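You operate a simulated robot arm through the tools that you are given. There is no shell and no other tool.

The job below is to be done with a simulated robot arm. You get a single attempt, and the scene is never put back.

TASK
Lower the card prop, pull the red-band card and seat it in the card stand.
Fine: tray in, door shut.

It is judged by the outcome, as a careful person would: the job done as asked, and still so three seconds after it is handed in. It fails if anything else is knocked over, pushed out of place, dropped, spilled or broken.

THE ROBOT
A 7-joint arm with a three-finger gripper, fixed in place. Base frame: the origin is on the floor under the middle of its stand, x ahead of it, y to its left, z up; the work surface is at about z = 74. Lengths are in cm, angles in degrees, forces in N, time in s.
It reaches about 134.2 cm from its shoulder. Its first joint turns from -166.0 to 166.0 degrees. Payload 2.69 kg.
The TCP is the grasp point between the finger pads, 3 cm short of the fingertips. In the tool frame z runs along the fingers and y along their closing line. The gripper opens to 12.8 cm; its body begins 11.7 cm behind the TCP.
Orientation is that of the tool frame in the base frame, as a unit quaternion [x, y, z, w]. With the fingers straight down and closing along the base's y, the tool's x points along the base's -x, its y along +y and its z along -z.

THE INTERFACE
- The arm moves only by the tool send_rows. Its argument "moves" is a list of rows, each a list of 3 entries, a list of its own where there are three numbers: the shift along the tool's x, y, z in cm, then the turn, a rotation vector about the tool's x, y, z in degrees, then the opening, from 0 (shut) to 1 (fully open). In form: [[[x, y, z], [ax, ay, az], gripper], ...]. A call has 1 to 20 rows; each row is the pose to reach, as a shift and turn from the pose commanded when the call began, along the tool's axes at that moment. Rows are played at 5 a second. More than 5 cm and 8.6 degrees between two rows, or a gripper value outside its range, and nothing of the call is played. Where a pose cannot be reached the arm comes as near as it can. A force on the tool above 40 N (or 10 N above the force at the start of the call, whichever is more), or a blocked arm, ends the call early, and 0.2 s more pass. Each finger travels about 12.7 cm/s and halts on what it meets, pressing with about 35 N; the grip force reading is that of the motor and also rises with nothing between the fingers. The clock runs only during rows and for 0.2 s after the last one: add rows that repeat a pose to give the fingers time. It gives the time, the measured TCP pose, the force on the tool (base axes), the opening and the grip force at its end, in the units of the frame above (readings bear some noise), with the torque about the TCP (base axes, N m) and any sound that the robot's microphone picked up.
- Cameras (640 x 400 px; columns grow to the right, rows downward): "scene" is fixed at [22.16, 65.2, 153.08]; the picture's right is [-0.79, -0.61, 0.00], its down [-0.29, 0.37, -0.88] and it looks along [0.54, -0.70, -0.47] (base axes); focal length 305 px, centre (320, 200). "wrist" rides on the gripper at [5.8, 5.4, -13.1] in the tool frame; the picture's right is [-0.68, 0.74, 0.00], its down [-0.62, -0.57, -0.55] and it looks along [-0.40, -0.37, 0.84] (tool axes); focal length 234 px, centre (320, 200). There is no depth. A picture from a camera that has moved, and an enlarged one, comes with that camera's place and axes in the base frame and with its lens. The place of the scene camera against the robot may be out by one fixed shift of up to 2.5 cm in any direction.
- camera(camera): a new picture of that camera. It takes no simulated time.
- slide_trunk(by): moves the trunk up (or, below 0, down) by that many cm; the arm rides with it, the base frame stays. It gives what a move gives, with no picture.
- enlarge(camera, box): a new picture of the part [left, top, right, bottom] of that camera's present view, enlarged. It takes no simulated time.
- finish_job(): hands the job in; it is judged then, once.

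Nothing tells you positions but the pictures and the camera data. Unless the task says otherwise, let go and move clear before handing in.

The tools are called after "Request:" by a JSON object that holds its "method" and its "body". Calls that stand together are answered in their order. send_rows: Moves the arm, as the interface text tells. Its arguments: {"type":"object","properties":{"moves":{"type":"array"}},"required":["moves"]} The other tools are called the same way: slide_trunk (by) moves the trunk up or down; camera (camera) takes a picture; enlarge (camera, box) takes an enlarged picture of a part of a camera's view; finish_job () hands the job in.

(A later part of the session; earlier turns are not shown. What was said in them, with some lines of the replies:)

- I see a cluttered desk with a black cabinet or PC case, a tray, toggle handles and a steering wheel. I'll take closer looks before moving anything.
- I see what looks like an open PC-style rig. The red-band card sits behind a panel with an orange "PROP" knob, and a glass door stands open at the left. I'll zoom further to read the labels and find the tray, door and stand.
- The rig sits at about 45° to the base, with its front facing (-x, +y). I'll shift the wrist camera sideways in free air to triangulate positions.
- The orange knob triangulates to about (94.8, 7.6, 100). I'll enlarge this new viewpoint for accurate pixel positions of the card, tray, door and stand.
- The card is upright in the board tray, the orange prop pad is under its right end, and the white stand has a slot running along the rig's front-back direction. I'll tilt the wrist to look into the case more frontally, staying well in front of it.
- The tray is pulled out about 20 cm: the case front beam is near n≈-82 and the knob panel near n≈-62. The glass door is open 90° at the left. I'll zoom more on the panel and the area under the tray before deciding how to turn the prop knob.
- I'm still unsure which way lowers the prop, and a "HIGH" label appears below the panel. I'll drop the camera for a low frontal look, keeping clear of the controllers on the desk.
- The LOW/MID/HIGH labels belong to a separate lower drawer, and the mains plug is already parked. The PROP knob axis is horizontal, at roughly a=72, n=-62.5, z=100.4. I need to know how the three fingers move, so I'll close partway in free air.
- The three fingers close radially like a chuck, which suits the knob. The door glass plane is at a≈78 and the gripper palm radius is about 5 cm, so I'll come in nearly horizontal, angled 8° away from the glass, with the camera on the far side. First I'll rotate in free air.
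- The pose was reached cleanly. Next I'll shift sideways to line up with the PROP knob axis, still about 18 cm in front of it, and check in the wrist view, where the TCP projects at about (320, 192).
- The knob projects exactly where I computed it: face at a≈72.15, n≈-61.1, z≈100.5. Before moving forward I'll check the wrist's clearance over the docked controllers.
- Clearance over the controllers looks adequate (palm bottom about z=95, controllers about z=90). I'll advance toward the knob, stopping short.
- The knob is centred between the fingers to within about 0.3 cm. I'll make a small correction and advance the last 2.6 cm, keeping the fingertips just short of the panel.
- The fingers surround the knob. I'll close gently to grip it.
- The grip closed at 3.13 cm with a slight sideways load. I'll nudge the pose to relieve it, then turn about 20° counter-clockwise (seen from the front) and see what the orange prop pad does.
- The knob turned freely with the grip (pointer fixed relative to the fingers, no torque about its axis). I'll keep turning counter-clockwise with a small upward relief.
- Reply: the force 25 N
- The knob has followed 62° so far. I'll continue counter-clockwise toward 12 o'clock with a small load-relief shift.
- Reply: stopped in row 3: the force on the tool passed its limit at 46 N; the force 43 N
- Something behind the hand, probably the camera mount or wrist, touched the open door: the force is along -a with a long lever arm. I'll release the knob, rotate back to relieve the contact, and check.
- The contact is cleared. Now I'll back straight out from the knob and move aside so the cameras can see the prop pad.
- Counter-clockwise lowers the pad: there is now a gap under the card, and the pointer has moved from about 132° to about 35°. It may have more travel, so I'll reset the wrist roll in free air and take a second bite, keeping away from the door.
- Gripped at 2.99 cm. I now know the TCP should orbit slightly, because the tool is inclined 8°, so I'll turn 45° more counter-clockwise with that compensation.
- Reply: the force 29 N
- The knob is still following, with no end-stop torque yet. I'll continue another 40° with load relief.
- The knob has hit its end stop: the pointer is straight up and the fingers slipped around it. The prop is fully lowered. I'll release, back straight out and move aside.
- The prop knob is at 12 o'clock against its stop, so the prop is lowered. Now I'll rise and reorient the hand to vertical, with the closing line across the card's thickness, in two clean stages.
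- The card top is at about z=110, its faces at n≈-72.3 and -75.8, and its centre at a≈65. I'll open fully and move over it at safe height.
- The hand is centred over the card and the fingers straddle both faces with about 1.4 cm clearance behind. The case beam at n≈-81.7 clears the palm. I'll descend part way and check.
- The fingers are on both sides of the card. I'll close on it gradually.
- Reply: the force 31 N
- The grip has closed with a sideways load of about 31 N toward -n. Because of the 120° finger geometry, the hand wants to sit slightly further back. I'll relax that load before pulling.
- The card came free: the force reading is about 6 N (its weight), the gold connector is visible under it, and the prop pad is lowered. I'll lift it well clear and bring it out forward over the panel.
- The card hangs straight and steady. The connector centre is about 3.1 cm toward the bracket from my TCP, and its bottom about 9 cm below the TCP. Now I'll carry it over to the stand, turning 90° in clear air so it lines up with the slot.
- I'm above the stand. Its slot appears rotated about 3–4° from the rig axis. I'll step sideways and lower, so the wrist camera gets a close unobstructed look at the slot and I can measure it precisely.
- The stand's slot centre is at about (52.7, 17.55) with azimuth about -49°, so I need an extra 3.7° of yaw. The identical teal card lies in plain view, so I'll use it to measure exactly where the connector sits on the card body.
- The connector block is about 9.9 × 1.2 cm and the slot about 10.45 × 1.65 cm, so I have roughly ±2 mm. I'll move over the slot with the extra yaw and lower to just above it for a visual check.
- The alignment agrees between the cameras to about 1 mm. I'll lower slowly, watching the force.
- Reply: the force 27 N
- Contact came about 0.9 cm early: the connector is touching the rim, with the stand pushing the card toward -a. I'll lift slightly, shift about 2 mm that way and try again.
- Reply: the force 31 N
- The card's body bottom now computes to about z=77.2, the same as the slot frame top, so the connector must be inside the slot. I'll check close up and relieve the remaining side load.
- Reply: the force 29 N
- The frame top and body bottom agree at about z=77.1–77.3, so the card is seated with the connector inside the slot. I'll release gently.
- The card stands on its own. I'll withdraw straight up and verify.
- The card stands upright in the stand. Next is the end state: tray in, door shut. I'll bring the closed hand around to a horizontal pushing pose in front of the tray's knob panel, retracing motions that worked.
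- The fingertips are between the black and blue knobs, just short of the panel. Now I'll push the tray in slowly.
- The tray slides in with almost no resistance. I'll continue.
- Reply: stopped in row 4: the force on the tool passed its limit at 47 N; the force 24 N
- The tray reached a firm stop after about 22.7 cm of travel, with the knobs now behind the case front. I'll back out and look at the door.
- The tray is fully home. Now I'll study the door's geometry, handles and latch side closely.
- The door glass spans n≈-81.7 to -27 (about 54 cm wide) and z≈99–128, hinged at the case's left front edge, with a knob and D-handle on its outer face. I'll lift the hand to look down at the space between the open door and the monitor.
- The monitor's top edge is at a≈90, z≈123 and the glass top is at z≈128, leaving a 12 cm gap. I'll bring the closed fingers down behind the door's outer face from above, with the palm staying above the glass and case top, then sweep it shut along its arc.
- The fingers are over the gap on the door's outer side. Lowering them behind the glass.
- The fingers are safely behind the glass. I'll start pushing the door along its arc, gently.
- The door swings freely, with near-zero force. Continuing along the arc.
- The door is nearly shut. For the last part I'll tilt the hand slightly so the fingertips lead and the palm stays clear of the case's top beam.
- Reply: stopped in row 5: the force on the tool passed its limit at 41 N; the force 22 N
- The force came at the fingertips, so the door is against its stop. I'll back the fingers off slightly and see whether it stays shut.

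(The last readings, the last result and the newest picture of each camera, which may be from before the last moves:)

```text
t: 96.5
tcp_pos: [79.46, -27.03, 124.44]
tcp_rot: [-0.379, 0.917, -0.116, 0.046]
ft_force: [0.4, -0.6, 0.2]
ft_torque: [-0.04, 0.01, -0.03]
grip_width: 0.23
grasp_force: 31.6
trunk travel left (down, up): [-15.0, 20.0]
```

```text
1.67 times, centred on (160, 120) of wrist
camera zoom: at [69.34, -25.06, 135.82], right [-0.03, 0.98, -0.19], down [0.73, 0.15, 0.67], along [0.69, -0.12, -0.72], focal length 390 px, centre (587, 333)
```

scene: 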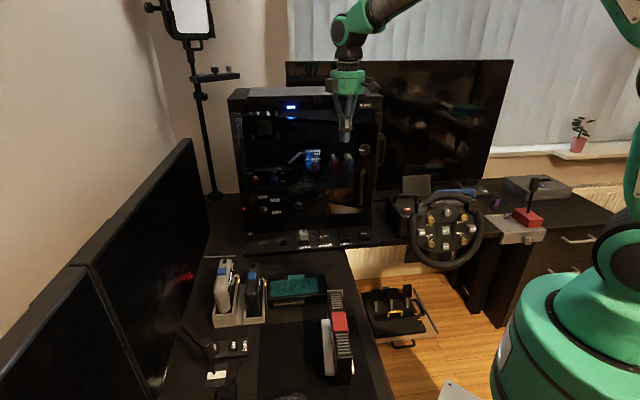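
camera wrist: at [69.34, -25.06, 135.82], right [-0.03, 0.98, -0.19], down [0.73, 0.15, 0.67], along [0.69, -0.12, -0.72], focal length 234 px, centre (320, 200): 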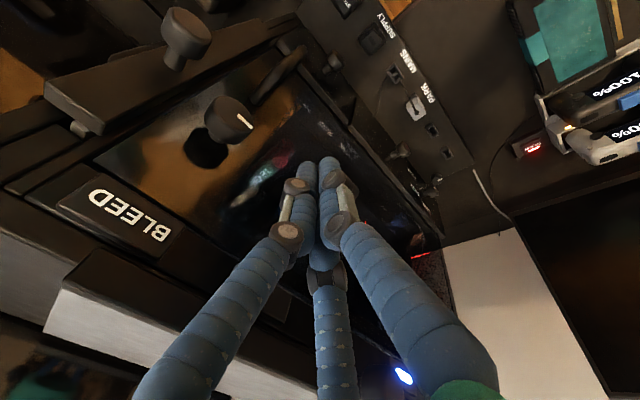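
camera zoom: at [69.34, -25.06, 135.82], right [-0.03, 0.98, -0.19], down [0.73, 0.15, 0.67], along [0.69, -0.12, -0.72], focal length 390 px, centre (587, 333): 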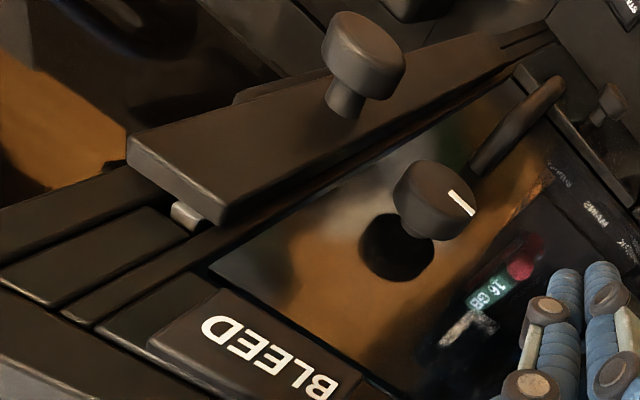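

The door sits flush and stays put. I'll retreat up and away, then inspect everything once more.

Request:
{"method": "send_rows", "body": {"moves": [[[0, 2.4, -0.65], [0, 0, 0], 0], [[0, 4.8, -1.3], [-3, 0, 0], 0.1], [[0, 6, -5], [-6, 0, 0], 0.2], [[0, 7, -9.5], [-9, 0, 0], 0.3], [[0, 8, -14], [-12, 0, 0], 0.4], [[0, 11, -17], [-15, 0, 0], 0.5], [[0, 14.5, -19], [-15, 0, 0], 0.5], [[0, 18.5, -20], [-15, 0, 0], 0.5], [[0, 18.5, -20], [-15, 0, 0], 0.5]]}}

Request:
{"method": "camera", "body": {"camera": "scene"}}

Request:
{"method": "camera", "body": {"camera": "wrist"}}

Request:
{"method": "enlarge", "body": {"camera": "scene", "box": [220, 70, 400, 240]}}

Request:
{"method": "enlarge", "body": {"camera": "scene", "box": [190, 240, 390, 390]}}

```text
t: 98.5
tcp_pos: [63.14, -10.76, 139.28]
tcp_rot: [-0.383, 0.924, 0.004, -0.004]
ft_force: [-0.9, 0.3, -0.6]
ft_torque: [-0.05, -0.04, 0.01]
grip_width: 6.38
grasp_force: 0.1
trunk travel left (down, up): [-15.0, 20.0]
```

```text
taken
```

scene: 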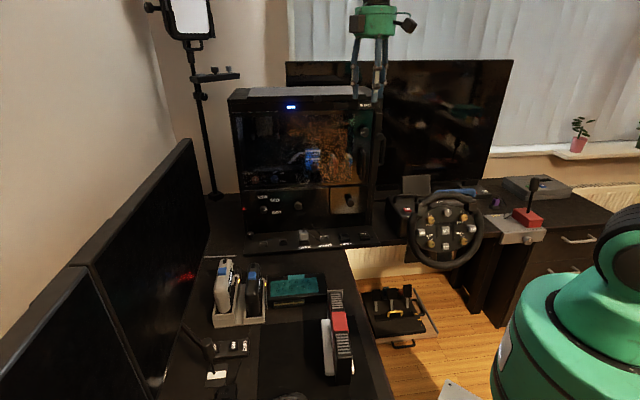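

```text
taken
camera wrist: at [55.39, -11.12, 152.43], right [-0.04, 1.0, 0.01], down [0.84, 0.03, 0.54], along [0.54, 0.03, -0.84], focal length 234 px, centre (320, 200)
```

wrist: 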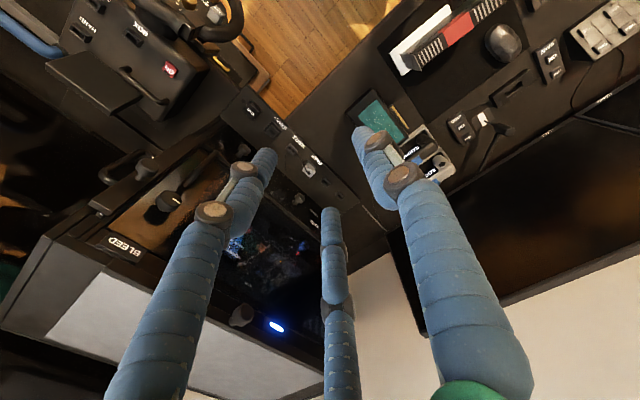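

```text
2.35 times, centred on (310, 155) of scene
camera zoom: at [22.16, 65.2, 153.08], right [-0.79, -0.61, 0.0], down [-0.29, 0.37, -0.88], along [0.54, -0.7, -0.47], focal length 718 px, centre (344, 306)
```

zoom: 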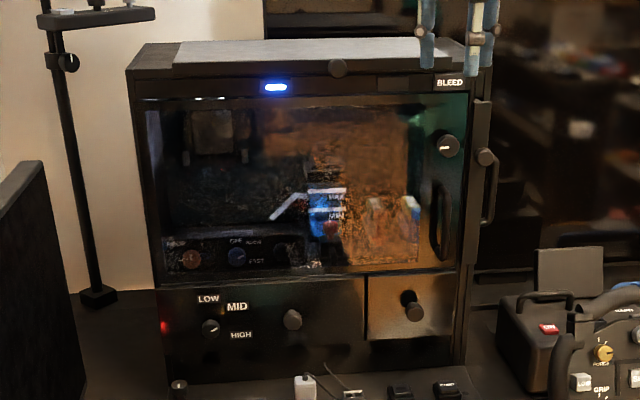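

```text
2.67 times, centred on (290, 315) of scene
camera zoom: at [22.16, 65.2, 153.08], right [-0.79, -0.61, 0.0], down [-0.29, 0.37, -0.88], along [0.54, -0.7, -0.47], focal length 813 px, centre (400, -107)
```

zoom: 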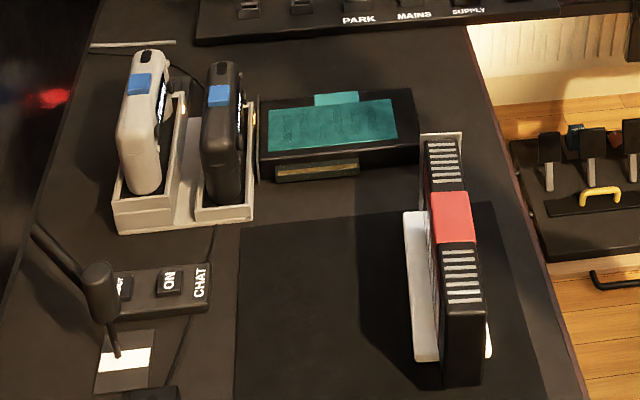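

Request:
{"method": "enlarge", "body": {"camera": "wrist", "box": [30, 130, 330, 340]}}

Request:
{"method": "enlarge", "body": {"camera": "scene", "box": [350, 100, 400, 200]}}

Request:
{"method": "enlarge", "body": {"camera": "scene", "box": [235, 165, 315, 205]}}

Request:
{"method": "enlarge", "body": {"camera": "scene", "box": [315, 290, 365, 390]}}

```text
1.90 times, centred on (180, 235) of wrist
camera zoom: at [55.39, -11.12, 152.43], right [-0.04, 1.0, 0.01], down [0.84, 0.03, 0.54], along [0.54, 0.03, -0.84], focal length 446 px, centre (587, 133)
```

zoom: 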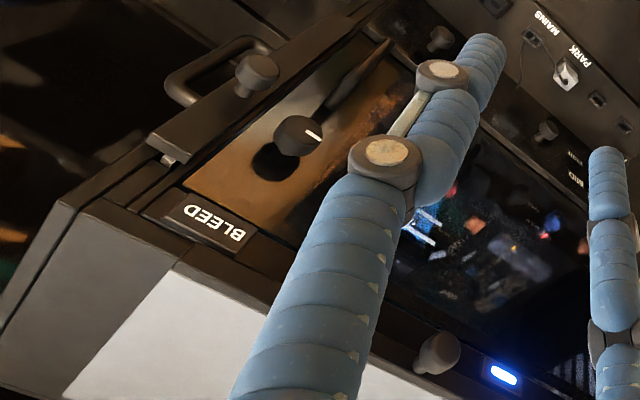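

```text
4.00 times, centred on (375, 150) of scene
camera zoom: at [22.16, 65.2, 153.08], right [-0.79, -0.61, 0.0], down [-0.29, 0.37, -0.88], along [0.54, -0.7, -0.47], focal length 1220 px, centre (100, 400)
```

zoom: 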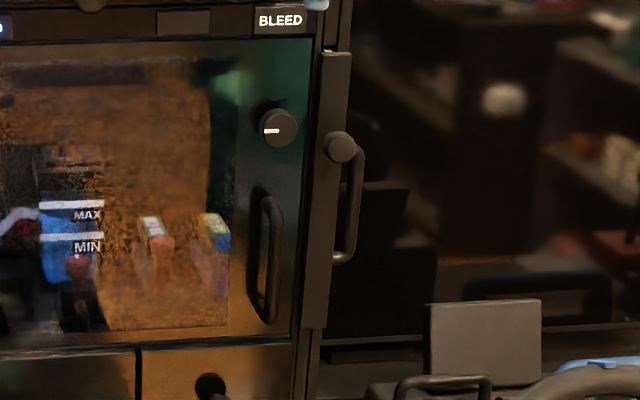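

```text
8.00 times, centred on (275, 185) of scene
camera zoom: at [22.16, 65.2, 153.08], right [-0.79, -0.61, 0.0], down [-0.29, 0.37, -0.88], along [0.54, -0.7, -0.47], focal length 2440 px, centre (680, 320)
```

zoom: 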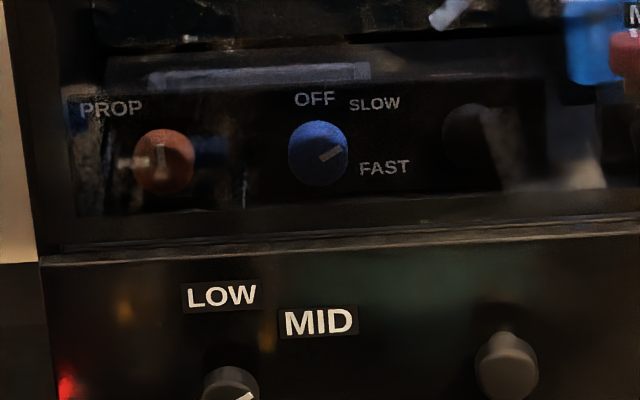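

```text
4.00 times, centred on (340, 340) of scene
camera zoom: at [22.16, 65.2, 153.08], right [-0.79, -0.61, 0.0], down [-0.29, 0.37, -0.88], along [0.54, -0.7, -0.47], focal length 1220 px, centre (240, -360)
```

zoom: 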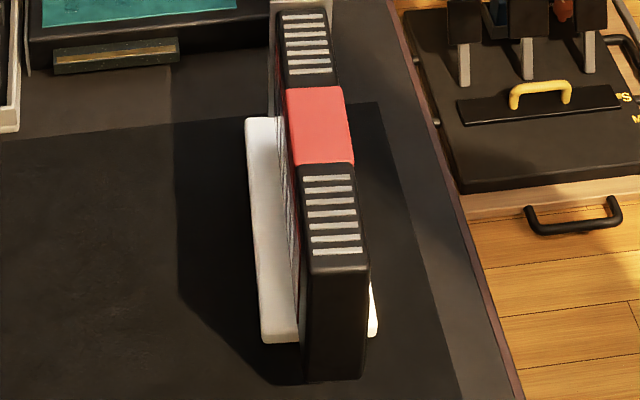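

I've finished each part of the job, and nothing else appears to have moved:
- **Prop:** the PROP knob is at its low stop.
- **Card:** the red-band card stands upright in the white stand.
- **Tray and door:** the tray is fully in and the glass door is flush shut.

I checked the seating from the camera geometry and a 30 N press, since the slot itself is hidden under the card. The gripper is open and clear, so I'm handing in.

Request:
{"method": "finish_job", "body": {}}

```text
The job is handed in.
```

The job is handed in, and the last pictures show everything as asked:

- **Prop:** lowered. The PROP knob is turned to its low stop, and the pad dropped away from the card.
- **Card:** the red-band card is out of its slot and standing upright in the white stand. The slot is hidden under the card, so I judged the seating from camera measurements. The card also didn't move under a 30 N press.
- **Tray:** pushed in about 23 cm, to a firm stop.
- **Door:** shut against its stop, and it stayed shut when I backed off. I left the knob on the door as it was, since you only asked for it shut.

While turning the PROP knob, the arm pressed against the open glass door once, at about 46 N. I backed off, and the door hadn't moved. The pictures show nothing else knocked or out of place, and the arm is clear with the gripper open.
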